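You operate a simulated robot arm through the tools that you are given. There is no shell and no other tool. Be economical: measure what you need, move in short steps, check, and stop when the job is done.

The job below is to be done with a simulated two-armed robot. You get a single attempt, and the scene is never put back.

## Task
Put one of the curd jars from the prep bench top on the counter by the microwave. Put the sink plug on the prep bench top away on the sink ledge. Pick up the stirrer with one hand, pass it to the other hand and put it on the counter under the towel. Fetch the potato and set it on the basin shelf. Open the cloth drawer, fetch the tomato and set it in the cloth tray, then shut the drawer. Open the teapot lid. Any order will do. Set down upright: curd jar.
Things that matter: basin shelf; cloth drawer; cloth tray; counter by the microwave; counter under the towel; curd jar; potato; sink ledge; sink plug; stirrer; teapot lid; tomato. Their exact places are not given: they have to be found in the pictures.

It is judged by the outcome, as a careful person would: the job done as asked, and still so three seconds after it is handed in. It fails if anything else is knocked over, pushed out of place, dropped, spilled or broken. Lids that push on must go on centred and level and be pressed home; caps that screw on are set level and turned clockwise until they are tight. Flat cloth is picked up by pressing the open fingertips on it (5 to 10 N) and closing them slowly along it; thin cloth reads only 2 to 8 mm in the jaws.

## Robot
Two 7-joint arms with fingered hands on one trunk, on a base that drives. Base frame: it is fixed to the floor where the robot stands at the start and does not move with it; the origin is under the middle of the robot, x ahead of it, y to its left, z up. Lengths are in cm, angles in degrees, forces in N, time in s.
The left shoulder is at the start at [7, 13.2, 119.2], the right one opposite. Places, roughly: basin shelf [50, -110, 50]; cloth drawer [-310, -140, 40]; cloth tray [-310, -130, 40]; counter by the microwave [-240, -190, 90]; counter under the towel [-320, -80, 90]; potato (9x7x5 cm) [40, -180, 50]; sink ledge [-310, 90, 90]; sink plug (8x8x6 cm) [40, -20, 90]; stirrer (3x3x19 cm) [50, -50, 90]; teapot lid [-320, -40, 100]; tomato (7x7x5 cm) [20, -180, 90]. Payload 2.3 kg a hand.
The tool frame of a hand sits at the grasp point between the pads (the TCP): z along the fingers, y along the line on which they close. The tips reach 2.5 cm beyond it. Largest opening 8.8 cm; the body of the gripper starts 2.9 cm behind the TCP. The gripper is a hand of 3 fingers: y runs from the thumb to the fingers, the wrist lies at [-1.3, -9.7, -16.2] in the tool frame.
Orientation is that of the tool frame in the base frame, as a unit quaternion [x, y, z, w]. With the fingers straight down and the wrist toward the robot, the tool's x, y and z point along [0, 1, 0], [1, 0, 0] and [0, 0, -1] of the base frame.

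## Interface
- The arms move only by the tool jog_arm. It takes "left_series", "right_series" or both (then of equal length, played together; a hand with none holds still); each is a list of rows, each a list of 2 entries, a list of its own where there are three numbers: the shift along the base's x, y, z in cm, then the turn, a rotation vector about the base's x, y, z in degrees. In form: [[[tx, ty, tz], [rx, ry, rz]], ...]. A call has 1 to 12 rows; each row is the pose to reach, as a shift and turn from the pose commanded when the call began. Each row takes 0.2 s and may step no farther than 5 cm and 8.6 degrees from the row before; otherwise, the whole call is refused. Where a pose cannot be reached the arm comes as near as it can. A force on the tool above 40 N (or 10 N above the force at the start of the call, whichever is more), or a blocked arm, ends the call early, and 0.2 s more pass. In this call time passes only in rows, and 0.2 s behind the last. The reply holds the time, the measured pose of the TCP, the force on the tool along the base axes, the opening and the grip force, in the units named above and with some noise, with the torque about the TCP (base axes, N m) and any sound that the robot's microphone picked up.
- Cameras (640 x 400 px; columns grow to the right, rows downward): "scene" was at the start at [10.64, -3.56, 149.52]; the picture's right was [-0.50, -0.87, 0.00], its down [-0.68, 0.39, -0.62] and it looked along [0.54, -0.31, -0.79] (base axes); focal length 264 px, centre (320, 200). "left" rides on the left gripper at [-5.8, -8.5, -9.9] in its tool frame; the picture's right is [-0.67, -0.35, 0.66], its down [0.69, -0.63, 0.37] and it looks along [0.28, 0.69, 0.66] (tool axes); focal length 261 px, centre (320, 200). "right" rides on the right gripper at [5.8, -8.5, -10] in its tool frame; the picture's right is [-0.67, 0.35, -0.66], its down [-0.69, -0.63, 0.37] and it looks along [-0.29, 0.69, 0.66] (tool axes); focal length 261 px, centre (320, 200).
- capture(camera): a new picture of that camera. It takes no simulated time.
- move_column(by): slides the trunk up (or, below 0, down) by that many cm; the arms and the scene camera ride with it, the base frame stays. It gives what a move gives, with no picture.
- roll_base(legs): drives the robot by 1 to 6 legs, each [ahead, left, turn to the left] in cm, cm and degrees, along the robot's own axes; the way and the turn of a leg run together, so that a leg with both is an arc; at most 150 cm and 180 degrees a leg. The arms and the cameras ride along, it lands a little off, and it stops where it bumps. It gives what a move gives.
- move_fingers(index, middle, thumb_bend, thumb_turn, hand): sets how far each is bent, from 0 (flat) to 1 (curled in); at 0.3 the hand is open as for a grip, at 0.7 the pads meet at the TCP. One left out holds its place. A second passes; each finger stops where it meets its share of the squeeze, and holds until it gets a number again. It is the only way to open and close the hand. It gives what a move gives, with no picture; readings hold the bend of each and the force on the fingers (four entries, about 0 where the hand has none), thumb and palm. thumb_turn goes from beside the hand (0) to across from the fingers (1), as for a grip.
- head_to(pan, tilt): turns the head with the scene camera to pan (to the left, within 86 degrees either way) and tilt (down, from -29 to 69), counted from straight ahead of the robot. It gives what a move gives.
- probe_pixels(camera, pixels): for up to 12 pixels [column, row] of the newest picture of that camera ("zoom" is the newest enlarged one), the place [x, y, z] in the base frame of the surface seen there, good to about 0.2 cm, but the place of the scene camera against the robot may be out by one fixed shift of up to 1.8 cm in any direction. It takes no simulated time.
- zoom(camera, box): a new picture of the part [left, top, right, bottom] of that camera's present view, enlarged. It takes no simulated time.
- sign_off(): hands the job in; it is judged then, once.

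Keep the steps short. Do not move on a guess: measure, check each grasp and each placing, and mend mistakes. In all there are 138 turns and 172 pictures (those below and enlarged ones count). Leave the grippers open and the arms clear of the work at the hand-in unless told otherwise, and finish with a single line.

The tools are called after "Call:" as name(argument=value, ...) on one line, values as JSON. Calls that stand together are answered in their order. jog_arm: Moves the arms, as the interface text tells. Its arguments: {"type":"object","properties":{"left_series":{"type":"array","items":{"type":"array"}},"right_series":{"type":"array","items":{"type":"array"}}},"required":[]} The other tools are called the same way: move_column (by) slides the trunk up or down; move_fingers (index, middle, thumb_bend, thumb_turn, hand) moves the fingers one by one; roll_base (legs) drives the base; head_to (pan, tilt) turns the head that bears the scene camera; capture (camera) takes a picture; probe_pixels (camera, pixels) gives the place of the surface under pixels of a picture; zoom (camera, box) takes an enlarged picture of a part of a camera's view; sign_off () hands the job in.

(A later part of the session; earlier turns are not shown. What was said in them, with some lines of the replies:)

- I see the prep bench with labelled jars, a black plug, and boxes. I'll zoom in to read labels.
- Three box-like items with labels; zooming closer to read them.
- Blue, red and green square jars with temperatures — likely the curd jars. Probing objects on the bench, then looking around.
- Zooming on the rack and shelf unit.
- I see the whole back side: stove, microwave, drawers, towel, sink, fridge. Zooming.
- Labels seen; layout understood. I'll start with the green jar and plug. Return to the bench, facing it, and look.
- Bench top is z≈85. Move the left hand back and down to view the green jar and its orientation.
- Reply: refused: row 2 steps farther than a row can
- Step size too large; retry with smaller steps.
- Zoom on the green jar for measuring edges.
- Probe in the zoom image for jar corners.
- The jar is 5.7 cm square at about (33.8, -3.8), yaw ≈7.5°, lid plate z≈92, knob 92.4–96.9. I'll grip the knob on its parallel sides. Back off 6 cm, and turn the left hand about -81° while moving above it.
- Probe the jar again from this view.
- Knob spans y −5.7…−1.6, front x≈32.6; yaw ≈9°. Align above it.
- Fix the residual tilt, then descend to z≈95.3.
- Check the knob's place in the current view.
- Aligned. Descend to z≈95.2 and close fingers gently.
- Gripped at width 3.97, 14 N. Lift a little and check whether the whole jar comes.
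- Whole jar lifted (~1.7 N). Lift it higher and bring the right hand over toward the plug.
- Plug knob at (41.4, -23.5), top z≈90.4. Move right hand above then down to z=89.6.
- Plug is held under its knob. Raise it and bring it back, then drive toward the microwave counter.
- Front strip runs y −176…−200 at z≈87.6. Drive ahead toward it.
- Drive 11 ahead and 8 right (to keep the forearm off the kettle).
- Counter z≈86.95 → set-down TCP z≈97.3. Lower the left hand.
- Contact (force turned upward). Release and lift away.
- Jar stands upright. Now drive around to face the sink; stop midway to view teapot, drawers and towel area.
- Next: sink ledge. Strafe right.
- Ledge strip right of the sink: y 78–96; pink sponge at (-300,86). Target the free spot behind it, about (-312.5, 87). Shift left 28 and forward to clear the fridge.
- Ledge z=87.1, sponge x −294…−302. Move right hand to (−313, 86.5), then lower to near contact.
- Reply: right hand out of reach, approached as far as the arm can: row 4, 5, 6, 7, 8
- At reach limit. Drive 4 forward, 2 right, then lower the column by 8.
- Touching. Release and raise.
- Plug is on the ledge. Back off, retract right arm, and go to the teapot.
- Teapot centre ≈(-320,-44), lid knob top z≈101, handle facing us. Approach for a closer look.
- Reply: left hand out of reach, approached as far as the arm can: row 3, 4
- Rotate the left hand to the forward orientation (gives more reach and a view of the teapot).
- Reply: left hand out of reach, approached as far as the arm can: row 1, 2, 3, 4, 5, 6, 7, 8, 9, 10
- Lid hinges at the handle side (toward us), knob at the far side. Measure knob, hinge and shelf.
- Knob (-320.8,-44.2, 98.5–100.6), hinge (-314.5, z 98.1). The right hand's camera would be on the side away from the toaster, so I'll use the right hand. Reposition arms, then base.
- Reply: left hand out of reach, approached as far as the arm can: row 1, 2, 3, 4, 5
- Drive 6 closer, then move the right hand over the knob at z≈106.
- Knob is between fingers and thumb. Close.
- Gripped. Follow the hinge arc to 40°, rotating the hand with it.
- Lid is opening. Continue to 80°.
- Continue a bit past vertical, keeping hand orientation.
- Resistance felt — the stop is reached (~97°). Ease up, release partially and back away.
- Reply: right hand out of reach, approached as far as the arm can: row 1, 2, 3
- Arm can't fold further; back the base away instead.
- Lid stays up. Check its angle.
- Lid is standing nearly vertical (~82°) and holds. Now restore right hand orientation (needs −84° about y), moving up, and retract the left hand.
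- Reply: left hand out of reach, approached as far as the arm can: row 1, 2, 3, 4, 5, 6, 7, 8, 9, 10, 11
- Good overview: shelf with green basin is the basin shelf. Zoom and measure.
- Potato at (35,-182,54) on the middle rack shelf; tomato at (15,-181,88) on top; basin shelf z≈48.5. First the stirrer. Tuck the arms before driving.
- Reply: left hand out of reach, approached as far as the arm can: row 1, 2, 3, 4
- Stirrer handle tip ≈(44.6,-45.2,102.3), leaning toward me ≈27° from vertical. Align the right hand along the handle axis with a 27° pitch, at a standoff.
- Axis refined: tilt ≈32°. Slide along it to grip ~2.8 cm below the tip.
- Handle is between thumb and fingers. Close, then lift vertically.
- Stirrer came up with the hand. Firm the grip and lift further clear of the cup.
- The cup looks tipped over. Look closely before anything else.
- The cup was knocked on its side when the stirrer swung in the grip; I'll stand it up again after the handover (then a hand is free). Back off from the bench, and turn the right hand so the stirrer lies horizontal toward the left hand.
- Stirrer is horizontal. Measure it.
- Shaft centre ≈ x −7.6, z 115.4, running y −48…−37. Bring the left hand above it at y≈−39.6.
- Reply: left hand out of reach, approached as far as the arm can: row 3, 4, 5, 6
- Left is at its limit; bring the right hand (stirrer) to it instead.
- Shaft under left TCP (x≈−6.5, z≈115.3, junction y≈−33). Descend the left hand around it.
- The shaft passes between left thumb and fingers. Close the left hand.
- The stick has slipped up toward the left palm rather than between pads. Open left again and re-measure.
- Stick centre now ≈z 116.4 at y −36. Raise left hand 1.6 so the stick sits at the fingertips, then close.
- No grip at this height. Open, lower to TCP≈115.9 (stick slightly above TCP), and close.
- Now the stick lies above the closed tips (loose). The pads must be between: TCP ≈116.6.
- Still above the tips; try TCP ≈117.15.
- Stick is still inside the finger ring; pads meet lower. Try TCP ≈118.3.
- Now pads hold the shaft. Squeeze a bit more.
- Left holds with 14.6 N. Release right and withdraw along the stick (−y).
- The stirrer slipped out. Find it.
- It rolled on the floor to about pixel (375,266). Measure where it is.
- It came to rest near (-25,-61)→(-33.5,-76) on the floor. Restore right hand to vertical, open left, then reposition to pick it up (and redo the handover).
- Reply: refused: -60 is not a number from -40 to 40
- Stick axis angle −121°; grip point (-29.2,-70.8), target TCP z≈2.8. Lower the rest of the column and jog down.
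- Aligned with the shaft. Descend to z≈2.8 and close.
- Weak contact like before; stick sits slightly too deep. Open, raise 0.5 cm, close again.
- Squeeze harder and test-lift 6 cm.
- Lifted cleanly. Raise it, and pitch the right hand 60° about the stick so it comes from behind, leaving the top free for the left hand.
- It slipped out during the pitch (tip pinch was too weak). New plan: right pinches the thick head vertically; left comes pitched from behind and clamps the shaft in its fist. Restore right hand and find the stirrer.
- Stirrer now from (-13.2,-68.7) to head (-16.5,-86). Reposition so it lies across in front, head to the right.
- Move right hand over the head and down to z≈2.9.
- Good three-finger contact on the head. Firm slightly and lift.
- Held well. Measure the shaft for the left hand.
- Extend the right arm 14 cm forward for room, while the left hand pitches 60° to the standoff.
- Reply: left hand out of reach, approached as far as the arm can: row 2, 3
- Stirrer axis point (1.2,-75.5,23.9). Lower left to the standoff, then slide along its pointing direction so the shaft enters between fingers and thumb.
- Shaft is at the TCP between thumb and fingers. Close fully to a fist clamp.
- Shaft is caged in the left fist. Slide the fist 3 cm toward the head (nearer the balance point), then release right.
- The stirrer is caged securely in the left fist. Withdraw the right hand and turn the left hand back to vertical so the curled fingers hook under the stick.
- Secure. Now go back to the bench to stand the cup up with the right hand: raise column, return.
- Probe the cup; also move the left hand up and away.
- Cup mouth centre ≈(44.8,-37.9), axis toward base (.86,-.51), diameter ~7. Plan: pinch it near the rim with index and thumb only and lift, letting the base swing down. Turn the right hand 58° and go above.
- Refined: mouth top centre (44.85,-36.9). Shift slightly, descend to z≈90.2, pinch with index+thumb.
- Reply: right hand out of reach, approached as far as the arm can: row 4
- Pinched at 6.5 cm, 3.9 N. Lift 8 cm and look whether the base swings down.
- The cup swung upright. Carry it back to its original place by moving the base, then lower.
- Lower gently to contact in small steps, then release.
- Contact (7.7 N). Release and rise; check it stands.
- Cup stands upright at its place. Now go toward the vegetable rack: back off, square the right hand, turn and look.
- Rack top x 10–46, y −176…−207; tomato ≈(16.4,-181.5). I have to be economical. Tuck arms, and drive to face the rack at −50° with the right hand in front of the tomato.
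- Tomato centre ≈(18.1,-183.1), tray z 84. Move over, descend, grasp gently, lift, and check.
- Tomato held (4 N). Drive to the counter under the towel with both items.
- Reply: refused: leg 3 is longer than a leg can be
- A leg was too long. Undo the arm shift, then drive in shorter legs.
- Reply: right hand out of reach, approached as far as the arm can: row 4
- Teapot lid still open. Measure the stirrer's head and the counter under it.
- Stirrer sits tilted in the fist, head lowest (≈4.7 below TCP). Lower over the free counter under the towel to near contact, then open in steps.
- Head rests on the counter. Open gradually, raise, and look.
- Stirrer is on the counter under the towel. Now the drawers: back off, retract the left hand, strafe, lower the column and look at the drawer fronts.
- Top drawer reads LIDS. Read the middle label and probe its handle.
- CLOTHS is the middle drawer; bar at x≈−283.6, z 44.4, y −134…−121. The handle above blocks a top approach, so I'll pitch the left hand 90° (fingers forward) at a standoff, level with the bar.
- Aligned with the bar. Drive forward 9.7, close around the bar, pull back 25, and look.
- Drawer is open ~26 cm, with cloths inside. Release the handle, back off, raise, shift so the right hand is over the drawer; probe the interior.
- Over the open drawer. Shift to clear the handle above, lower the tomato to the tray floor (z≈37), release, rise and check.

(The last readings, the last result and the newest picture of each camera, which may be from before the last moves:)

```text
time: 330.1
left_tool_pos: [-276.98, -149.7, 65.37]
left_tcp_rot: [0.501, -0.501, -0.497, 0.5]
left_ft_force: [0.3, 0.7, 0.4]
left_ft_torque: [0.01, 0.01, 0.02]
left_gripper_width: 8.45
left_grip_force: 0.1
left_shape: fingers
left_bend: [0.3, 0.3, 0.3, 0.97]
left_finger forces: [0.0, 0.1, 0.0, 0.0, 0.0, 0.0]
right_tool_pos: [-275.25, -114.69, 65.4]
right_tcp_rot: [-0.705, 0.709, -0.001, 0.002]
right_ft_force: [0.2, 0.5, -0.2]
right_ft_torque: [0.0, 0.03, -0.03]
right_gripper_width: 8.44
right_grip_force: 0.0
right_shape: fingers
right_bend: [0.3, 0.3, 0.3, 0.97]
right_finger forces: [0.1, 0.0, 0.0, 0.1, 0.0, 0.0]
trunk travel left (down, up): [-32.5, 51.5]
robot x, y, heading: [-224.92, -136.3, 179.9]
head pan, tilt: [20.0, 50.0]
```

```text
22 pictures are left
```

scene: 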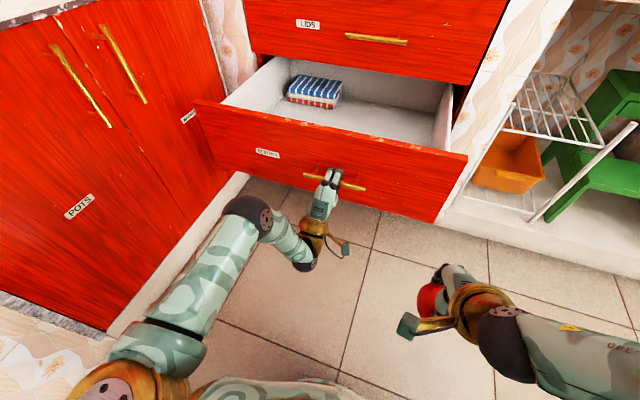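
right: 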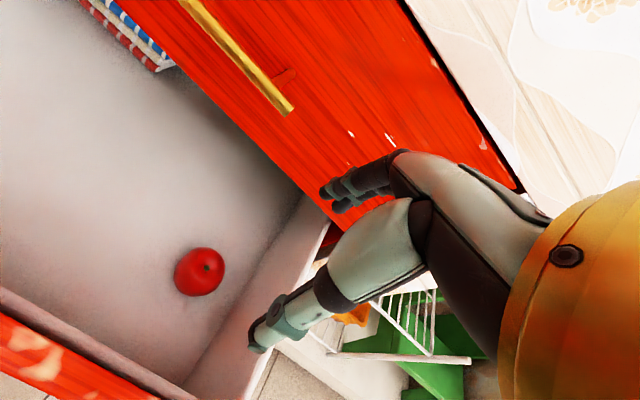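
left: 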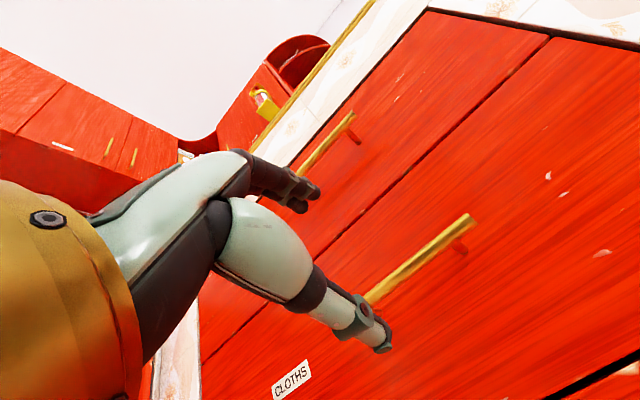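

Tomato is in the cloth drawer. Now shut it: back off, retract right, lower, make a left fist, and push the front panel home.

Call:
roll_base(legs=[[-40, 0, 0], [0, -10, 0]])

Call:
jog_arm(right_series=[[[4, 0, 0], [0, 0, 0]], [[8, 0, 0], [0, 0, 0]], [[12, 0, 0], [0, 0, 0]], [[16, 0, 0], [0, 0, 0]]])

Call:
move_fingers(hand="left", index=1.0, middle=1.0, thumb_bend=0.9)

Call:
move_column(by=-19.5)

Call:
roll_base(legs=[[48.5, 0, 0]])

Call:
capture(camera="scene")

Call:
capture(camera="left")

```text
time: 333.4
left_tool_pos: [-236.68, -140.12, 65.35]
left_tcp_rot: [0.503, -0.5, -0.495, 0.502]
left_ft_force: [0.5, 0.9, -0.3]
left_ft_torque: [0.02, 0.0, -0.01]
left_gripper_width: 8.46
left_grip_force: 0.0
left_shape: fingers
left_bend: [0.3, 0.3, 0.3, 0.97]
left_finger forces: [0.1, 0.0, 0.1, 0.0, 0.1, 0.0]
right_tool_pos: [-235.16, -105.05, 65.19]
right_tcp_rot: [0.708, -0.706, 0.001, -0.001]
right_ft_force: [0.5, 0.4, -0.9]
right_ft_torque: [-0.01, 0.0, 0.02]
right_gripper_width: 8.45
right_grip_force: 0.0
right_shape: fingers
right_bend: [0.3, 0.3, 0.3, 0.97]
right_finger forces: [0.0, 0.1, 0.0, 0.1, 0.1, 0.0]
trunk travel left (down, up): [-32.5, 51.5]
robot x, y, heading: [-184.46, -125.85, -179.7]
head pan, tilt: [20.0, 50.0]
```

```text
time: 334.4
left_tool_pos: [-236.71, -140.09, 65.35]
left_tcp_rot: [0.503, -0.499, -0.496, 0.502]
left_ft_force: [0.1, -0.2, -0.8]
left_ft_torque: [0.03, 0.02, -0.01]
left_gripper_width: 8.45
left_grip_force: 0.1
left_shape: fingers
left_bend: [0.3, 0.3, 0.3, 0.97]
left_finger forces: [0.0, 0.1, 0.1, 0.1, 0.0, 0.1]
right_tool_pos: [-220.13, -104.84, 65.24]
right_tcp_rot: [-0.706, 0.708, 0.009, -0.001]
right_ft_force: [-0.1, -0.5, -0.1]
right_ft_torque: [0.03, 0.01, -0.01]
right_gripper_width: 8.44
right_grip_force: 0.0
right_shape: fingers
right_bend: [0.3, 0.3, 0.3, 0.97]
right_finger forces: [0.1, 0.0, 0.0, 0.0, 0.0, 0.0]
right hand out of reach, approached as far as the arm can: row 4
trunk travel left (down, up): [-32.5, 51.5]
robot x, y, heading: [-184.66, -126.22, -179.6]
head pan, tilt: [20.0, 50.0]
```

```text
time: 335.4
left_tool_pos: [-236.74, -139.96, 65.34]
left_tcp_rot: [0.503, -0.5, -0.495, 0.501]
left_ft_force: [-0.5, -0.8, 0.2]
left_ft_torque: [-0.02, 0.0, -0.01]
left_gripper_width: 0.0
left_grip_force: 0.1
left_shape: fingers
left_bend: [0.77, 1.0, 0.82, 0.96]
left_finger forces: [0.0, 0.0, 0.0, 0.0, 0.1, 0.0]
right_tool_pos: [-220.19, -104.75, 65.29]
right_tcp_rot: [-0.705, 0.709, 0.009, 0.001]
right_ft_force: [-0.8, -0.6, 0.2]
right_ft_torque: [0.02, 0.0, -0.03]
right_gripper_width: 8.46
right_grip_force: 0.0
right_shape: fingers
right_bend: [0.3, 0.3, 0.3, 0.97]
right_finger forces: [0.1, 0.1, 0.0, 0.0, 0.1, 0.1]
trunk travel left (down, up): [-32.5, 51.5]
robot x, y, heading: [-184.52, -126.48, -180.1]
head pan, tilt: [20.0, 50.0]
```

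```text
time: 337.5
left_tool_pos: [-236.71, -139.96, 45.96]
left_tcp_rot: [0.504, -0.499, -0.495, 0.502]
left_ft_force: [0.5, 0.0, 0.1]
left_ft_torque: [0.01, 0.0, 0.01]
left_gripper_width: 0.0
left_grip_force: 0.0
left_shape: fingers
left_bend: [0.79, 1.0, 0.83, 0.96]
left_finger forces: [0.0, 0.0, 0.0, 0.0, 0.0, 0.0]
right_tool_pos: [-220.11, -104.69, 45.91]
right_tcp_rot: [-0.705, 0.709, 0.009, 0.0]
right_ft_force: [-0.1, -0.5, -0.4]
right_ft_torque: [0.0, 0.0, -0.02]
right_gripper_width: 8.45
right_grip_force: 0.0
right_shape: fingers
right_bend: [0.3, 0.3, 0.3, 0.97]
right_finger forces: [0.1, 0.1, 0.0, 0.0, 0.1, 0.1]
trunk travel left (down, up): [-13.0, 71.0]
robot x, y, heading: [-184.75, -126.24, -179.7]
head pan, tilt: [20.0, 50.0]
```

```text
time: 340.3
left_tool_pos: [-284.57, -140.61, 45.87]
left_tcp_rot: [0.505, -0.499, -0.493, 0.503]
left_ft_force: [0.2, -0.1, 0.7]
left_ft_torque: [-0.03, -0.01, -0.01]
left_gripper_width: 0.0
left_grip_force: 0.0
left_shape: fingers
left_bend: [0.83, 1.0, 0.86, 0.94]
left_finger forces: [0.0, 0.1, 0.1, 0.0, 0.0, 0.1]
right_tool_pos: [-268.1, -105.22, 45.91]
right_tcp_rot: [0.707, -0.707, -0.009, 0.0]
right_ft_force: [-0.4, -0.1, -0.1]
right_ft_torque: [-0.03, 0.0, 0.03]
right_gripper_width: 8.44
right_grip_force: 0.1
right_shape: fingers
right_bend: [0.3, 0.3, 0.3, 0.97]
right_finger forces: [0.0, 0.0, 0.0, 0.0, 0.0, 0.0]
trunk travel left (down, up): [-13.0, 71.0]
robot x, y, heading: [-232.6, -126.45, -179.4]
head pan, tilt: [20.0, 50.0]
```

```text
21 pictures are left
```

scene: 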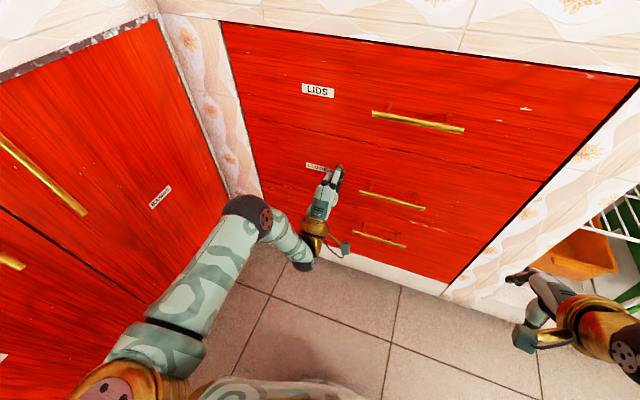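

```text
20 pictures are left
```

left: 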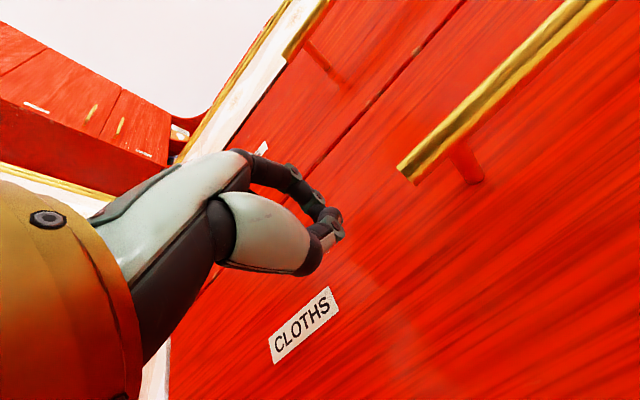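

Almost shut. Compare the panel depth, push 2 cm more, and re-check.

Call:
probe_pixels(camera="left", pixels=[[400, 330], [350, 250], [370, 60], [420, 20]])

Call:
roll_base(legs=[[2.2, 0, 0]])

Call:
roll_base(legs=[[-20, 0, 0]])

Call:
capture(camera="left")

Call:
probe_pixels(camera="left", pixels=[[420, 330], [450, 300], [500, 120], [470, 100], [400, 60]])

```text
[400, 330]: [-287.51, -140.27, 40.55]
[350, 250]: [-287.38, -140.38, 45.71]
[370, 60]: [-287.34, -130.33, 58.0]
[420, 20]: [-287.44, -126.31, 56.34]
```

```text
time: 341.1
left_tool_pos: [-286.69, -140.66, 45.78]
left_tcp_rot: [0.505, -0.498, -0.494, 0.503]
left_ft_force: [6.4, 0.1, -2.1]
left_ft_torque: [0.0, 0.11, -0.09]
left_gripper_width: 0.0
left_grip_force: 0.0
left_shape: fingers
left_bend: [0.89, 1.0, 0.92, 0.93]
left_finger forces: [0.0, 0.0, 0.1, 0.0, 0.0, 0.0]
right_tool_pos: [-270.23, -105.33, 45.87]
right_tcp_rot: [-0.707, 0.707, 0.01, -0.001]
right_ft_force: [0.4, -0.1, 0.0]
right_ft_torque: [0.01, 0.01, 0.02]
right_gripper_width: 8.43
right_grip_force: 0.1
right_shape: fingers
right_bend: [0.3, 0.3, 0.3, 0.97]
right_finger forces: [0.0, 0.0, 0.1, 0.0, 0.0, 0.1]
trunk travel left (down, up): [-13.0, 71.0]
robot x, y, heading: [-234.69, -126.65, -179.4]
head pan, tilt: [20.0, 50.0]
```

```text
time: 342.7
left_tool_pos: [-266.88, -140.55, 45.82]
left_tcp_rot: [0.504, -0.499, -0.494, 0.503]
left_ft_force: [-0.8, 0.0, -0.2]
left_ft_torque: [0.01, -0.01, 0.0]
left_gripper_width: 0.0
left_grip_force: 0.0
left_shape: fingers
left_bend: [0.88, 1.0, 0.9, 0.93]
left_finger forces: [0.0, 0.1, 0.0, 0.1, 0.0, 0.0]
right_tool_pos: [-250.62, -105.04, 45.79]
right_tcp_rot: [-0.707, 0.708, 0.01, 0.0]
right_ft_force: [0.2, 0.0, 0.8]
right_ft_torque: [0.0, -0.02, 0.0]
right_gripper_width: 8.46
right_grip_force: 0.1
right_shape: fingers
right_bend: [0.3, 0.3, 0.3, 0.97]
right_finger forces: [0.0, 0.0, 0.0, 0.1, 0.1, 0.1]
trunk travel left (down, up): [-13.0, 71.0]
robot x, y, heading: [-214.83, -126.36, -179.2]
head pan, tilt: [20.0, 50.0]
```

```text
19 pictures are left
```

left: 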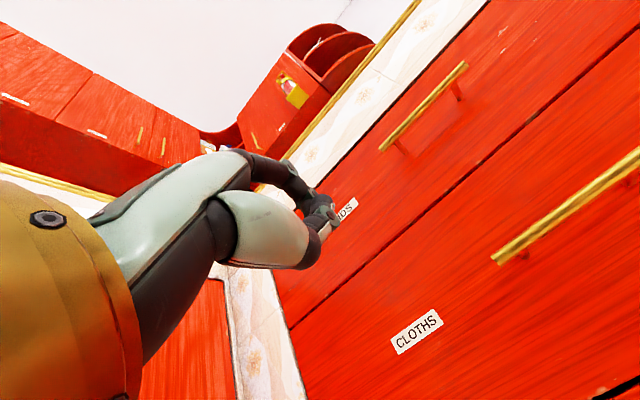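

```text
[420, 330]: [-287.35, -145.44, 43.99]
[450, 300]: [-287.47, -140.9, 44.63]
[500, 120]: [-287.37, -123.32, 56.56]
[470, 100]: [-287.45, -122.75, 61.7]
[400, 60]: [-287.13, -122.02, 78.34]
```

Drawer is flush shut (panel x −287.4). Last item: the potato. Restore left hand, centre right hand, raise the column and drive to the rack at −40°.

Call:
jog_arm(left_series=[[[1.4, 0, 1], [0, -8.2, 0]], [[2.8, 0, 2], [0, -16.4, 0]], [[4.2, 0, 3], [0, -24.6, 0]], [[5.6, 0, 4], [0, -32.8, 0]], [[7, 0, 5], [0, -41, 0]], [[8.4, 0, 6], [0, -49.2, 0]], [[9.8, 0, 7], [0, -57.4, 0]], [[11.2, 0, 8], [0, -65.6, 0]], [[12.6, 0, 9], [0, -73.8, 0]], [[14, 0, 10], [0, -82, 0]], [[15, 0, 10], [0, -90, 0]]], right_series=[[[-0.3, -1.9, 0], [0, 0, 0]], [[-0.6, -3.8, 0], [0, 0, 0]], [[-0.9, -5.7, 0], [0, 0, 0]], [[-1.2, -7.6, 0], [0, 0, 0]], [[-1.5, -9.5, 0], [0, 0, 0]], [[-1.8, -11.4, 0], [0, 0, 0]], [[-2.1, -13.3, 0], [0, 0, 0]], [[-2.4, -15.2, 0], [0, 0, 0]], [[-2.7, -17.1, 0], [0, 0, 0]], [[-3, -19, 0], [0, 0, 0]], [[-3.5, -21, 0], [0, 0, 0]]])

Call:
move_fingers(hand="left", index=0.3, middle=0.3, thumb_bend=0.3)

Call:
move_column(by=12.5)

Call:
roll_base(legs=[[-25, -45, 0], [0, 0, 139.2], [0, 67.6, 0], [110, 0, 0], [60, 0, 0]])

Call:
capture(camera="right")

Call:
head_to(pan=0, tilt=35)

Call:
capture(camera="scene")

```text
time: 345.1
left_tool_pos: [-251.9, -140.53, 55.85]
left_tcp_rot: [-0.706, 0.708, -0.008, -0.003]
left_ft_force: [-0.2, 0.4, -0.1]
left_ft_torque: [-0.01, 0.0, 0.01]
left_gripper_width: 0.0
left_grip_force: 0.1
left_shape: fingers
left_bend: [0.88, 1.0, 0.9, 0.93]
left_finger forces: [0.0, 0.0, 0.0, 0.0, 0.0, 0.1]
right_tool_pos: [-254.14, -126.21, 46.09]
right_tcp_rot: [0.707, -0.707, -0.006, 0.006]
right_ft_force: [0.0, -0.9, -0.3]
right_ft_torque: [0.01, 0.03, 0.0]
right_gripper_width: 8.46
right_grip_force: 0.1
right_shape: fingers
right_bend: [0.3, 0.3, 0.3, 0.97]
right_finger forces: [0.0, 0.0, 0.0, 0.1, 0.0, 0.1]
right hand out of reach, approached as far as the arm can: row 9
trunk travel left (down, up): [-13.0, 71.0]
robot x, y, heading: [-214.97, -126.91, -179.5]
head pan, tilt: [20.0, 50.0]
```

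```text
time: 346.1
left_tool_pos: [-251.89, -140.58, 55.79]
left_tcp_rot: [-0.706, 0.708, -0.007, -0.004]
left_ft_force: [-0.2, 0.1, -0.4]
left_ft_torque: [-0.03, 0.02, -0.01]
left_gripper_width: 8.45
left_grip_force: 0.0
left_shape: fingers
left_bend: [0.3, 0.3, 0.3, 0.97]
left_finger forces: [0.1, 0.0, 0.0, 0.0, 0.0, 0.0]
right_tool_pos: [-254.12, -126.04, 45.87]
right_tcp_rot: [-0.705, 0.709, 0.005, -0.004]
right_ft_force: [0.3, 0.4, 0.7]
right_ft_torque: [0.02, -0.02, -0.03]
right_gripper_width: 8.42
right_grip_force: 0.0
right_shape: fingers
right_bend: [0.3, 0.3, 0.3, 0.97]
right_finger forces: [0.0, 0.1, 0.0, 0.0, 0.1, 0.1]
trunk travel left (down, up): [-13.0, 71.0]
robot x, y, heading: [-214.99, -126.36, -179.6]
head pan, tilt: [20.0, 50.0]
```

```text
time: 347.7
left_tool_pos: [-251.9, -140.48, 68.42]
left_tcp_rot: [-0.706, 0.708, -0.006, -0.003]
left_ft_force: [-0.9, 0.1, 0.9]
left_ft_torque: [0.0, 0.01, -0.02]
left_gripper_width: 8.42
left_grip_force: 0.0
left_shape: fingers
left_bend: [0.3, 0.3, 0.3, 0.97]
left_finger forces: [0.1, 0.1, 0.1, 0.1, 0.1, 0.1]
right_tool_pos: [-254.16, -126.13, 58.58]
right_tcp_rot: [-0.706, 0.708, 0.005, -0.004]
right_ft_force: [-0.2, -0.5, -0.5]
right_ft_torque: [0.03, 0.01, -0.02]
right_gripper_width: 8.43
right_grip_force: 0.1
right_shape: fingers
right_bend: [0.3, 0.3, 0.3, 0.97]
right_finger forces: [0.0, 0.1, 0.1, 0.0, 0.0, 0.1]
trunk travel left (down, up): [-25.5, 58.5]
robot x, y, heading: [-215.15, -126.25, -179.5]
head pan, tilt: [20.0, 50.0]
```

```text
time: 368.1
left_tool_pos: [20.95, -150.35, 68.36]
left_tcp_rot: [0.91, 0.414, 0.007, -0.005]
left_ft_force: [0.7, 0.2, -0.4]
left_ft_torque: [0.02, 0.01, -0.02]
left_gripper_width: 8.45
left_grip_force: 0.0
left_shape: fingers
left_bend: [0.3, 0.3, 0.3, 0.97]
left_finger forces: [0.0, 0.0, 0.0, 0.0, 0.0, 0.0]
right_tool_pos: [13.24, -162.58, 58.58]
right_tcp_rot: [0.91, 0.414, 0.003, 0.005]
right_ft_force: [-0.7, 0.0, 0.3]
right_ft_torque: [-0.01, -0.01, 0.03]
right_gripper_width: 8.47
right_grip_force: 0.1
right_shape: fingers
right_bend: [0.3, 0.3, 0.3, 0.97]
right_finger forces: [0.1, 0.0, 0.1, 0.0, 0.1, 0.0]
trunk travel left (down, up): [-25.5, 58.5]
robot x, y, heading: [-16.4, -136.52, -40.1]
head pan, tilt: [20.0, 50.0]
```

```text
18 pictures are left
```

right: 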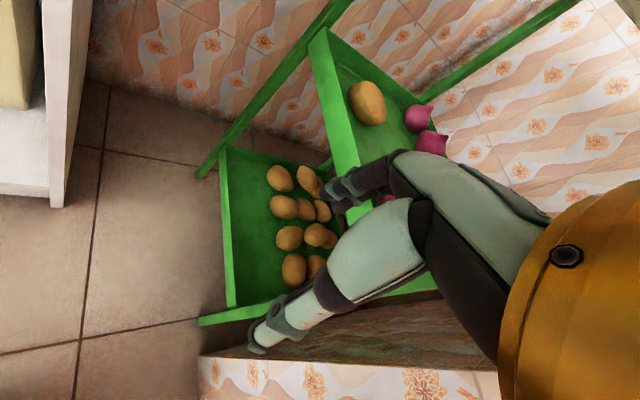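

```text
time: 368.9
left_tool_pos: [20.94, -150.17, 68.31]
left_tcp_rot: [0.909, 0.416, 0.006, -0.005]
left_ft_force: [0.1, 0.1, 0.4]
left_ft_torque: [0.02, 0.02, 0.01]
left_gripper_width: 8.44
left_grip_force: 0.1
left_shape: fingers
left_bend: [0.3, 0.3, 0.3, 0.97]
left_finger forces: [0.0, 0.0, 0.0, 0.0, 0.1, 0.1]
right_tool_pos: [13.32, -162.71, 58.67]
right_tcp_rot: [0.911, 0.413, 0.005, 0.005]
right_ft_force: [0.5, 0.2, 0.2]
right_ft_torque: [-0.04, 0.03, 0.01]
right_gripper_width: 8.45
right_grip_force: 0.0
right_shape: fingers
right_bend: [0.3, 0.3, 0.3, 0.97]
right_finger forces: [0.0, 0.1, 0.0, 0.0, 0.0, 0.0]
trunk travel left (down, up): [-25.5, 58.5]
robot x, y, heading: [-16.64, -136.59, -40.2]
head pan, tilt: [0.0, 35.0]
```

```text
17 pictures are left
```

scene: 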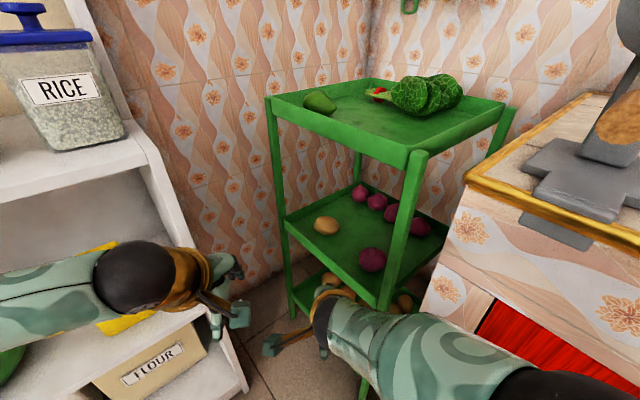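

Probe the potato precisely.

Call:
probe_pixels(camera="right", pixels=[[367, 103], [352, 90], [382, 118], [355, 112], [380, 92], [345, 150], [352, 195], [412, 110]])

Call:
probe_pixels(camera="scene", pixels=[[326, 226], [372, 260], [408, 160], [395, 290], [248, 390], [155, 170]])

```text
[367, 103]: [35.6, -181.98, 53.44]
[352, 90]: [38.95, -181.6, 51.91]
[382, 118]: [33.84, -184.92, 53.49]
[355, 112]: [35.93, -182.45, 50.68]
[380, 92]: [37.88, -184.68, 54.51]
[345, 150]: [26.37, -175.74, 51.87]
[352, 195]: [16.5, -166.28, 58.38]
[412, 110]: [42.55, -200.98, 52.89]
```

```text
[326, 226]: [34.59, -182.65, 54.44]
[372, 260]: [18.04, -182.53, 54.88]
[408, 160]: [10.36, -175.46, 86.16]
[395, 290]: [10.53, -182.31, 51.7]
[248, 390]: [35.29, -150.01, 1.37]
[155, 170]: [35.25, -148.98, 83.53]
```

Potato centre ≈(36.7,-183.8). Drive in 15.5, reach, grasp, lift, back out, turn to face the basin shelf and look.

Call:
roll_base(legs=[[15.5, -1.1, 0]])

Call:
jog_arm(right_series=[[[3.1, -2.6, 0], [0, 0, 0]], [[6.1, -5.2, 0], [0, 0, 0]], [[9.2, -7.8, 0], [0, 0, 0]], [[12.3, -10.3, 0], [0, 0, 0]], [[12.3, -10.3, -2.2], [0, 0, 0]], [[12.3, -10.3, -4.3], [0, 0, 0]]])

Call:
move_fingers(hand="right", index=0.52, middle=0.52, thumb_bend=0.52)

Call:
capture(camera="right")

Call:
jog_arm(right_series=[[[0, 0, 2], [0, 0, 0]], [[0, 0, 4.3], [0, 0, 0]]])

Call:
roll_base(legs=[[-40, 0, 0]])

Call:
capture(camera="right")

```text
time: 370.3
left_tool_pos: [32.21, -161.4, 68.35]
left_tcp_rot: [0.91, 0.415, 0.005, -0.005]
left_ft_force: [0.0, 0.4, -0.2]
left_ft_torque: [0.01, -0.03, -0.01]
left_gripper_width: 8.44
left_grip_force: 0.0
left_shape: fingers
left_bend: [0.3, 0.3, 0.3, 0.97]
left_finger forces: [0.0, 0.0, 0.0, 0.1, 0.0, 0.1]
right_tool_pos: [24.47, -173.74, 58.63]
right_tcp_rot: [0.911, 0.413, 0.005, 0.004]
right_ft_force: [-0.1, 0.5, 0.0]
right_ft_torque: [-0.03, -0.01, 0.02]
right_gripper_width: 8.44
right_grip_force: 0.0
right_shape: fingers
right_bend: [0.3, 0.3, 0.3, 0.97]
right_finger forces: [0.0, 0.0, 0.0, 0.0, 0.0, 0.0]
trunk travel left (down, up): [-25.5, 58.5]
robot x, y, heading: [-5.32, -147.94, -40.2]
head pan, tilt: [0.0, 35.0]
```

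```text
time: 371.7
left_tool_pos: [32.03, -160.3, 68.73]
left_tcp_rot: [0.91, 0.415, 0.005, 0.002]
left_ft_force: [0.4, 0.1, -0.5]
left_ft_torque: [-0.01, -0.04, 0.03]
left_gripper_width: 8.43
left_grip_force: 0.0
left_shape: fingers
left_bend: [0.3, 0.3, 0.3, 0.97]
left_finger forces: [0.0, 0.0, 0.0, 0.0, 0.0, 0.0]
right_tool_pos: [36.81, -183.16, 55.12]
right_tcp_rot: [0.91, 0.415, 0.003, 0.013]
right_ft_force: [0.0, 0.1, -0.2]
right_ft_torque: [0.01, -0.01, 0.01]
right_gripper_width: 8.46
right_grip_force: 0.0
right_shape: fingers
right_bend: [0.3, 0.3, 0.3, 0.97]
right_finger forces: [0.0, 0.1, 0.0, 0.0, 0.0, 0.0]
trunk travel left (down, up): [-25.5, 58.5]
robot x, y, heading: [-4.97, -147.52, -40.0]
head pan, tilt: [0.0, 35.0]
```

```text
time: 372.7
left_tool_pos: [31.91, -160.37, 68.74]
left_tcp_rot: [0.91, 0.415, 0.004, 0.003]
left_ft_force: [-0.5, 0.7, -0.4]
left_ft_torque: [0.0, -0.01, -0.03]
left_gripper_width: 8.46
left_grip_force: 0.0
left_shape: fingers
left_bend: [0.3, 0.3, 0.3, 0.97]
left_finger forces: [0.0, 0.0, 0.1, 0.0, 0.0, 0.0]
right_tool_pos: [36.8, -183.13, 54.94]
right_tcp_rot: [0.91, 0.415, 0.003, 0.012]
right_ft_force: [-0.4, 1.1, 1.4]
right_ft_torque: [-0.04, -0.03, 0.01]
right_gripper_width: 4.4
right_grip_force: 2.6
right_shape: fingers
right_bend: [0.5, 0.5, 0.48, 0.97]
right_finger forces: [1.4, 1.8, 0.0, 0.0, 2.4, 0.0]
trunk travel left (down, up): [-25.5, 58.5]
robot x, y, heading: [-5.19, -147.57, -40.2]
head pan, tilt: [0.0, 35.0]
```

```text
16 pictures are left
```

right: 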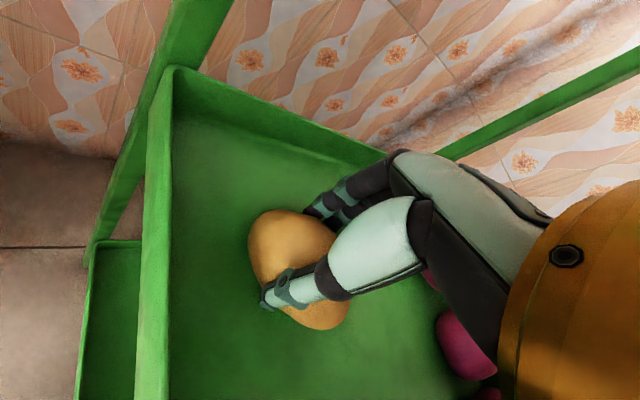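

```text
time: 373.3
left_tool_pos: [32.54, -160.52, 68.38]
left_tcp_rot: [0.909, 0.417, 0.002, -0.001]
left_ft_force: [-0.3, -0.4, -0.4]
left_ft_torque: [-0.01, 0.0, 0.05]
left_gripper_width: 8.44
left_grip_force: 0.2
left_shape: fingers
left_bend: [0.3, 0.3, 0.3, 0.97]
left_finger forces: [0.0, 0.0, 0.0, 0.1, 0.1, 0.0]
right_tool_pos: [37.29, -183.38, 58.96]
right_tcp_rot: [0.909, 0.416, 0.001, 0.008]
right_ft_force: [-0.8, 0.7, -0.1]
right_ft_torque: [-0.02, 0.01, -0.02]
right_gripper_width: 3.79
right_grip_force: 0.1
right_shape: fingers
right_bend: [0.52, 0.52, 0.52, 0.97]
right_finger forces: [0.0, 0.0, 0.0, 0.0, 0.0, 0.0]
trunk travel left (down, up): [-25.5, 58.5]
robot x, y, heading: [-4.77, -147.27, -39.9]
head pan, tilt: [0.0, 35.0]
```

```text
time: 375.8
left_tool_pos: [1.49, -135.53, 68.48]
left_tcp_rot: [0.911, 0.412, 0.006, -0.005]
left_ft_force: [0.4, 0.5, 0.7]
left_ft_torque: [0.01, -0.03, 0.0]
left_gripper_width: 8.45
left_grip_force: 0.0
left_shape: fingers
left_bend: [0.3, 0.3, 0.3, 0.97]
left_finger forces: [0.0, 0.0, 0.0, 0.0, 0.0, 0.1]
right_tool_pos: [5.95, -158.19, 58.82]
right_tcp_rot: [0.912, 0.411, 0.006, 0.005]
right_ft_force: [-0.1, 0.5, 0.0]
right_ft_torque: [0.0, 0.0, -0.03]
right_gripper_width: 3.8
right_grip_force: 0.0
right_shape: fingers
right_bend: [0.52, 0.52, 0.52, 0.97]
right_finger forces: [0.0, 0.0, 0.0, 0.0, 0.0, 0.0]
trunk travel left (down, up): [-25.5, 58.5]
robot x, y, heading: [-35.52, -121.61, -41.0]
head pan, tilt: [0.0, 35.0]
```

```text
15 pictures are left
5 turns are left
```

right: 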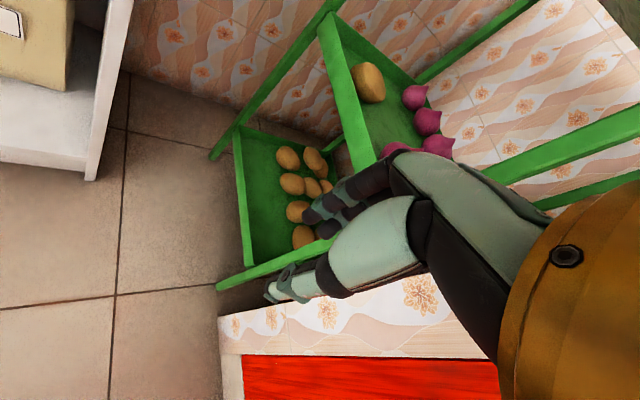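

The grip was too high and slipped; the potato is still in place. Retry lower and firmer, using the column for lowering; then back out and turn to the shelf.

Call:
move_fingers(hand="right", index=0.3, middle=0.3, thumb_bend=0.3)

Call:
jog_arm(right_series=[[[-1.1, 1, 0], [0, 0, 0]]])

Call:
roll_base(legs=[[0, 0, 1], [40.8, -0.3, 0]])

Call:
move_column(by=-5.4)

Call:
move_fingers(hand="right", index=0.62, middle=0.62, thumb_bend=0.62)

Call:
move_column(by=6)

Call:
roll_base(legs=[[-40, 0, 0], [0, 0, 40]])

Call:
capture(camera="right")

Call:
head_to(pan=0, tilt=35)

Call:
capture(camera="scene")

Call:
probe_pixels(camera="right", pixels=[[200, 150], [250, 150], [150, 150], [200, 200], [250, 200], [300, 150], [200, 100], [250, 100]])

```text
time: 376.8
left_tool_pos: [1.56, -135.5, 68.35]
left_tcp_rot: [0.911, 0.411, 0.005, -0.006]
left_ft_force: [-0.5, -0.5, 0.0]
left_ft_torque: [0.0, 0.01, -0.03]
left_gripper_width: 8.45
left_grip_force: 0.1
left_shape: fingers
left_bend: [0.3, 0.3, 0.3, 0.97]
left_finger forces: [0.0, 0.0, 0.1, 0.0, 0.0, 0.1]
right_tool_pos: [5.95, -158.32, 58.75]
right_tcp_rot: [0.912, 0.41, 0.005, 0.005]
right_ft_force: [-0.1, -0.1, -0.4]
right_ft_torque: [0.02, -0.02, 0.0]
right_gripper_width: 8.41
right_grip_force: 0.0
right_shape: fingers
right_bend: [0.3, 0.3, 0.3, 0.97]
right_finger forces: [0.1, 0.1, 0.1, 0.0, 0.0, 0.1]
trunk travel left (down, up): [-25.5, 58.5]
robot x, y, heading: [-35.58, -121.51, -40.5]
head pan, tilt: [0.0, 35.0]
```

```text
time: 377.2
left_tool_pos: [1.49, -135.66, 68.41]
left_tcp_rot: [0.911, 0.411, 0.005, -0.006]
left_ft_force: [0.6, -0.6, 0.1]
left_ft_torque: [-0.02, 0.0, 0.0]
left_gripper_width: 8.45
left_grip_force: 0.0
left_shape: fingers
left_bend: [0.3, 0.3, 0.3, 0.97]
left_finger forces: [0.0, 0.1, 0.0, 0.1, 0.0, 0.0]
right_tool_pos: [4.68, -157.29, 58.79]
right_tcp_rot: [0.913, 0.409, 0.005, 0.006]
right_ft_force: [1.0, -1.0, 0.1]
right_ft_torque: [0.0, -0.02, 0.03]
right_gripper_width: 8.47
right_grip_force: 0.1
right_shape: fingers
right_bend: [0.3, 0.3, 0.3, 0.97]
right_finger forces: [0.0, 0.0, 0.1, 0.0, 0.0, 0.0]
trunk travel left (down, up): [-25.5, 58.5]
robot x, y, heading: [-35.79, -121.32, -41.0]
head pan, tilt: [0.0, 35.0]
```

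```text
time: 380.1
left_tool_pos: [32.48, -161.27, 68.43]
left_tcp_rot: [0.909, 0.416, 0.006, -0.006]
left_ft_force: [0.4, 0.5, -0.2]
left_ft_torque: [0.01, 0.01, -0.05]
left_gripper_width: 8.45
left_grip_force: 0.0
left_shape: fingers
left_bend: [0.3, 0.3, 0.3, 0.97]
left_finger forces: [0.1, 0.0, 0.0, 0.0, 0.1, 0.0]
right_tool_pos: [36.02, -183.0, 58.71]
right_tcp_rot: [0.91, 0.415, 0.005, 0.004]
right_ft_force: [0.2, 0.7, -0.3]
right_ft_torque: [0.01, -0.01, 0.0]
right_gripper_width: 8.42
right_grip_force: 0.0
right_shape: fingers
right_bend: [0.3, 0.3, 0.3, 0.97]
right_finger forces: [0.1, 0.0, 0.0, 0.1, 0.0, 0.0]
trunk travel left (down, up): [-25.5, 58.5]
robot x, y, heading: [-4.62, -147.63, -40.1]
head pan, tilt: [0.0, 35.0]
```

```text
time: 381.1
left_tool_pos: [32.49, -161.3, 62.93]
left_tcp_rot: [0.909, 0.416, 0.007, -0.006]
left_ft_force: [-0.6, 0.2, -0.3]
left_ft_torque: [0.0, 0.01, 0.01]
left_gripper_width: 8.41
left_grip_force: 0.1
left_shape: fingers
left_bend: [0.3, 0.3, 0.3, 0.97]
left_finger forces: [0.0, 0.0, 0.1, 0.0, 0.0, 0.0]
right_tool_pos: [36.04, -182.92, 53.3]
right_tcp_rot: [0.91, 0.414, 0.006, 0.005]
right_ft_force: [0.1, 0.2, -0.6]
right_ft_torque: [0.02, 0.02, -0.01]
right_gripper_width: 8.44
right_grip_force: 0.1
right_shape: fingers
right_bend: [0.3, 0.3, 0.3, 0.97]
right_finger forces: [0.1, 0.1, 0.1, 0.0, 0.1, 0.0]
trunk travel left (down, up): [-20.1, 63.9]
robot x, y, heading: [-4.94, -147.92, -40.5]
head pan, tilt: [0.0, 35.0]
```

```text
time: 382.1
left_tool_pos: [32.43, -161.25, 62.84]
left_tcp_rot: [0.909, 0.416, 0.005, -0.005]
left_ft_force: [0.0, -0.1, 0.4]
left_ft_torque: [-0.01, 0.01, -0.02]
left_gripper_width: 8.44
left_grip_force: 0.0
left_shape: fingers
left_bend: [0.3, 0.3, 0.3, 0.97]
left_finger forces: [0.0, 0.0, 0.0, 0.0, 0.0, 0.1]
right_tool_pos: [36.04, -182.94, 53.43]
right_tcp_rot: [0.91, 0.414, 0.007, 0.005]
right_ft_force: [0.8, -1.0, 2.8]
right_ft_torque: [-0.09, -0.08, -0.01]
right_gripper_width: 4.16
right_grip_force: 13.1
right_shape: fingers
right_bend: [0.51, 0.53, 0.51, 0.96]
right_finger forces: [6.5, 7.5, 0.0, 0.0, 11.7, 0.0]
trunk travel left (down, up): [-20.1, 63.9]
robot x, y, heading: [-4.91, -147.94, -39.9]
head pan, tilt: [0.0, 35.0]
```

```text
time: 383.1
left_tool_pos: [32.45, -161.33, 68.96]
left_tcp_rot: [0.909, 0.416, 0.006, -0.007]
left_ft_force: [0.2, -0.1, -0.3]
left_ft_torque: [-0.06, 0.01, 0.0]
left_gripper_width: 8.45
left_grip_force: 0.1
left_shape: fingers
left_bend: [0.3, 0.3, 0.3, 0.97]
left_finger forces: [0.1, 0.1, 0.0, 0.0, 0.1, 0.0]
right_tool_pos: [36.17, -182.97, 59.34]
right_tcp_rot: [0.91, 0.415, 0.005, 0.005]
right_ft_force: [-0.5, 0.1, -1.4]
right_ft_torque: [0.04, -0.02, -0.05]
right_gripper_width: 4.1
right_grip_force: 12.7
right_shape: fingers
right_bend: [0.52, 0.54, 0.51, 0.96]
right_finger forces: [5.8, 6.2, 0.0, 0.0, 12.0, 0.0]
trunk travel left (down, up): [-26.1, 57.9]
robot x, y, heading: [-4.76, -147.85, -39.9]
head pan, tilt: [0.0, 35.0]
```

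```text
time: 387.4
left_tool_pos: [2.03, -108.31, 68.98]
left_tcp_rot: [0.709, 0.705, 0.003, -0.006]
left_ft_force: [-0.6, 0.4, -0.4]
left_ft_torque: [0.02, -0.02, 0.01]
left_gripper_width: 8.43
left_grip_force: 0.0
left_shape: fingers
left_bend: [0.3, 0.3, 0.3, 0.97]
left_finger forces: [0.0, 0.0, 0.0, 0.0, 0.1, 0.0]
right_tool_pos: [18.96, -122.49, 59.39]
right_tcp_rot: [0.71, 0.704, 0.005, 0.002]
right_ft_force: [0.4, -0.6, -0.6]
right_ft_torque: [0.0, 0.01, -0.03]
right_gripper_width: 4.14
right_grip_force: 11.2
right_shape: fingers
right_bend: [0.52, 0.54, 0.51, 0.96]
right_finger forces: [5.9, 6.2, 0.0, 0.1, 12.0, 0.1]
trunk travel left (down, up): [-26.1, 57.9]
robot x, y, heading: [-34.9, -122.1, 0.2]
head pan, tilt: [0.0, 35.0]
```

```text
14 pictures are left
```

right: 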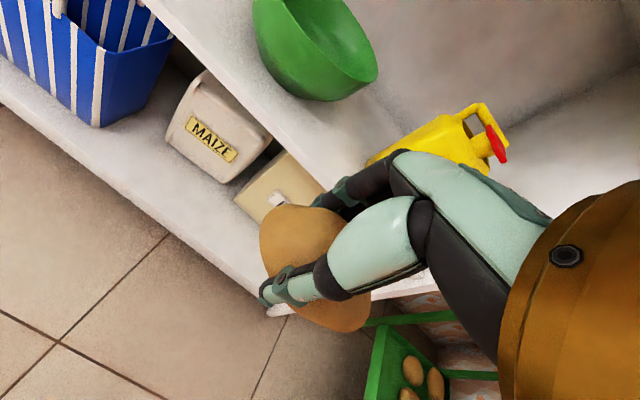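

```text
time: 388.0
left_tool_pos: [2.18, -108.33, 68.87]
left_tcp_rot: [0.709, 0.705, 0.003, -0.007]
left_ft_force: [-0.6, -0.6, -0.6]
left_ft_torque: [0.01, -0.01, 0.01]
left_gripper_width: 8.45
left_grip_force: 0.0
left_shape: fingers
left_bend: [0.3, 0.3, 0.3, 0.97]
left_finger forces: [0.0, 0.0, 0.1, 0.1, 0.0, 0.0]
right_tool_pos: [18.99, -122.5, 59.3]
right_tcp_rot: [0.711, 0.703, 0.007, 0.003]
right_ft_force: [0.1, 1.0, -2.0]
right_ft_torque: [0.05, -0.04, 0.0]
right_gripper_width: 4.14
right_grip_force: 12.0
right_shape: fingers
right_bend: [0.52, 0.54, 0.51, 0.96]
right_finger forces: [5.8, 6.2, 0.0, 0.0, 12.0, 0.1]
trunk travel left (down, up): [-26.1, 57.9]
robot x, y, heading: [-35.18, -121.79, 0.2]
head pan, tilt: [0.0, 35.0]
```

```text
13 pictures are left
```

scene: 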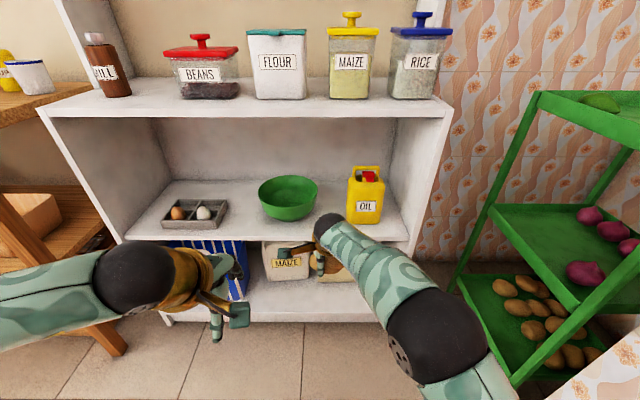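

```text
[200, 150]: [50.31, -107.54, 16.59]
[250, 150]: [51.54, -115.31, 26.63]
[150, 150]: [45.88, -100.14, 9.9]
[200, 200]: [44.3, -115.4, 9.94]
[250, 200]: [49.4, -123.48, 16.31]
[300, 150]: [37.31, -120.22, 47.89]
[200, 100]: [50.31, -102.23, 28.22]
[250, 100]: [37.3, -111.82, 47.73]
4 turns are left
```

Potato firmly held (12 N). Shelf z≈47.9; the spot at (40,-121) between basin and oil is free. Drive in, lower, release, rise, back off and verify.

Call:
roll_base(legs=[[21, 1.5, 0]])

Call:
move_column(by=-7.8)

Call:
capture(camera="right")

Call:
move_fingers(hand="right", index=0.4, middle=0.4, thumb_bend=0.36)

Call:
move_column(by=9)

Call:
roll_base(legs=[[-35, 0, 0]])

Call:
capture(camera="scene")

Call:
zoom(camera="scene", box=[160, 130, 440, 290])

```text
time: 389.6
left_tool_pos: [22.75, -106.76, 68.87]
left_tcp_rot: [0.71, 0.704, 0.003, -0.008]
left_ft_force: [-0.4, 0.1, 0.1]
left_ft_torque: [0.0, -0.01, 0.05]
left_gripper_width: 8.46
left_grip_force: 0.0
left_shape: fingers
left_bend: [0.3, 0.3, 0.3, 0.97]
left_finger forces: [0.0, 0.0, 0.1, 0.0, 0.0, 0.0]
right_tool_pos: [39.51, -121.0, 59.28]
right_tcp_rot: [0.711, 0.704, 0.007, 0.002]
right_ft_force: [0.2, 1.2, -1.9]
right_ft_torque: [0.02, -0.02, -0.02]
right_gripper_width: 4.16
right_grip_force: 12.1
right_shape: fingers
right_bend: [0.52, 0.54, 0.51, 0.96]
right_finger forces: [5.8, 6.3, 0.0, 0.1, 12.0, 0.0]
trunk travel left (down, up): [-26.1, 57.9]
robot x, y, heading: [-14.7, -121.29, 0.2]
head pan, tilt: [0.0, 35.0]
```

```text
time: 390.8
left_tool_pos: [22.61, -106.8, 61.06]
left_tcp_rot: [0.71, 0.704, 0.004, -0.008]
left_ft_force: [1.2, -0.4, -0.4]
left_ft_torque: [-0.02, -0.04, 0.03]
left_gripper_width: 8.44
left_grip_force: 0.0
left_shape: fingers
left_bend: [0.3, 0.3, 0.3, 0.97]
left_finger forces: [0.1, 0.1, 0.1, 0.0, 0.0, 0.0]
right_tool_pos: [39.45, -120.86, 51.63]
right_tcp_rot: [0.711, 0.703, 0.006, 0.003]
right_ft_force: [-0.9, -1.0, -1.2]
right_ft_torque: [0.04, -0.01, -0.03]
right_gripper_width: 4.15
right_grip_force: 12.1
right_shape: fingers
right_bend: [0.52, 0.54, 0.51, 0.96]
right_finger forces: [5.6, 6.0, 0.0, 0.0, 11.8, 0.0]
trunk travel left (down, up): [-18.3, 65.7]
robot x, y, heading: [-14.27, -120.69, 0.2]
head pan, tilt: [0.0, 35.0]
```

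```text
12 pictures are left
```

right: 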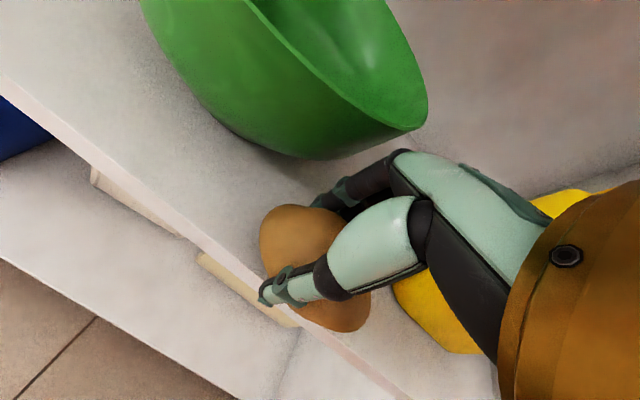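

```text
time: 391.8
left_tool_pos: [22.76, -106.67, 61.07]
left_tcp_rot: [0.71, 0.705, 0.003, -0.006]
left_ft_force: [0.8, 0.5, -0.7]
left_ft_torque: [0.02, -0.01, 0.02]
left_gripper_width: 8.44
left_grip_force: 0.1
left_shape: fingers
left_bend: [0.3, 0.3, 0.3, 0.97]
left_finger forces: [0.0, 0.1, 0.0, 0.1, 0.0, 0.0]
right_tool_pos: [39.65, -120.9, 51.52]
right_tcp_rot: [0.71, 0.704, 0.006, 0.003]
right_ft_force: [0.0, 0.8, -0.9]
right_ft_torque: [-0.02, -0.01, 0.0]
right_gripper_width: 6.78
right_grip_force: 0.3
right_shape: fingers
right_bend: [0.4, 0.4, 0.36, 0.97]
right_finger forces: [0.0, 0.0, 0.0, 0.0, 0.3, 0.0]
trunk travel left (down, up): [-18.3, 65.7]
robot x, y, heading: [-14.85, -120.95, 0.5]
head pan, tilt: [0.0, 35.0]
```

```text
time: 393.1
left_tool_pos: [22.66, -106.68, 70.2]
left_tcp_rot: [0.71, 0.704, 0.003, -0.007]
left_ft_force: [-0.4, 0.7, -0.6]
left_ft_torque: [0.0, -0.01, 0.02]
left_gripper_width: 8.46
left_grip_force: 0.0
left_shape: fingers
left_bend: [0.3, 0.3, 0.3, 0.97]
left_finger forces: [0.0, 0.0, 0.0, 0.0, 0.0, 0.1]
right_tool_pos: [39.57, -120.9, 60.72]
right_tcp_rot: [0.71, 0.704, 0.006, 0.003]
right_ft_force: [0.0, 0.4, -0.8]
right_ft_torque: [0.04, 0.01, -0.01]
right_gripper_width: 6.79
right_grip_force: 0.1
right_shape: fingers
right_bend: [0.4, 0.4, 0.36, 0.97]
right_finger forces: [0.0, 0.0, 0.1, 0.0, 0.1, 0.0]
trunk travel left (down, up): [-27.3, 56.7]
robot x, y, heading: [-14.66, -120.47, 0.4]
head pan, tilt: [0.0, 35.0]
```

```text
time: 395.3
left_tool_pos: [-11.8, -106.93, 70.08]
left_tcp_rot: [0.708, 0.706, 0.003, -0.008]
left_ft_force: [-1.1, -0.5, -0.5]
left_ft_torque: [0.03, 0.0, 0.0]
left_gripper_width: 8.44
left_grip_force: 0.0
left_shape: fingers
left_bend: [0.3, 0.3, 0.3, 0.97]
left_finger forces: [0.1, 0.1, 0.1, 0.0, 0.1, 0.1]
right_tool_pos: [5.0, -121.15, 60.55]
right_tcp_rot: [0.71, 0.704, 0.007, 0.003]
right_ft_force: [-0.6, 0.1, -0.5]
right_ft_torque: [0.01, 0.04, -0.01]
right_gripper_width: 6.77
right_grip_force: 0.1
right_shape: fingers
right_bend: [0.4, 0.4, 0.36, 0.97]
right_finger forces: [0.0, 0.0, 0.1, 0.0, 0.1, 0.1]
trunk travel left (down, up): [-27.3, 56.7]
robot x, y, heading: [-49.06, -120.58, 0.4]
head pan, tilt: [0.0, 35.0]
```

```text
11 pictures are left
```

scene: 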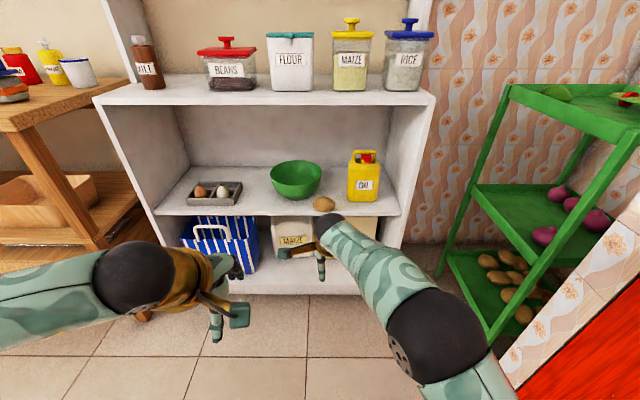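

```text
2.29 times, centred on (300, 210) of scene
3 turns are left
```

zoom: 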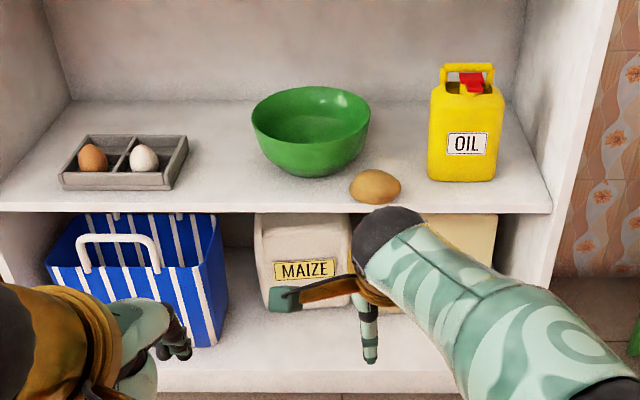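

The potato sits on the basin shelf; everything else there is undisturbed, and the cup on the bench stands. Open the right hand fully and hand in.

Call:
move_fingers(hand="right", index=0.3, middle=0.3, thumb_bend=0.3)

Call:
sign_off()

```text
time: 396.3
left_tool_pos: [-11.78, -106.91, 70.21]
left_tcp_rot: [0.709, 0.705, 0.003, -0.007]
left_ft_force: [-0.2, 0.2, -0.6]
left_ft_torque: [0.01, 0.03, -0.02]
left_gripper_width: 8.44
left_grip_force: 0.1
left_shape: fingers
left_bend: [0.3, 0.3, 0.3, 0.97]
left_finger forces: [0.0, 0.0, 0.1, 0.0, 0.0, 0.0]
right_tool_pos: [5.11, -121.12, 60.7]
right_tcp_rot: [0.71, 0.704, 0.006, 0.002]
right_ft_force: [-0.7, 0.0, 0.4]
right_ft_torque: [0.0, 0.02, 0.0]
right_gripper_width: 8.46
right_grip_force: 0.0
right_shape: fingers
right_bend: [0.3, 0.3, 0.3, 0.97]
right_finger forces: [0.0, 0.1, 0.1, 0.1, 0.0, 0.1]
trunk travel left (down, up): [-27.3, 56.7]
robot x, y, heading: [-48.9, -120.65, 0.2]
head pan, tilt: [0.0, 35.0]
```

```text
The job is handed in.
```

All six parts are done and handed in, but along the way I dropped the stirrer on the floor twice (then picked it up and passed it right to left hand) and knocked the mug over (then stood it back close to where it was).
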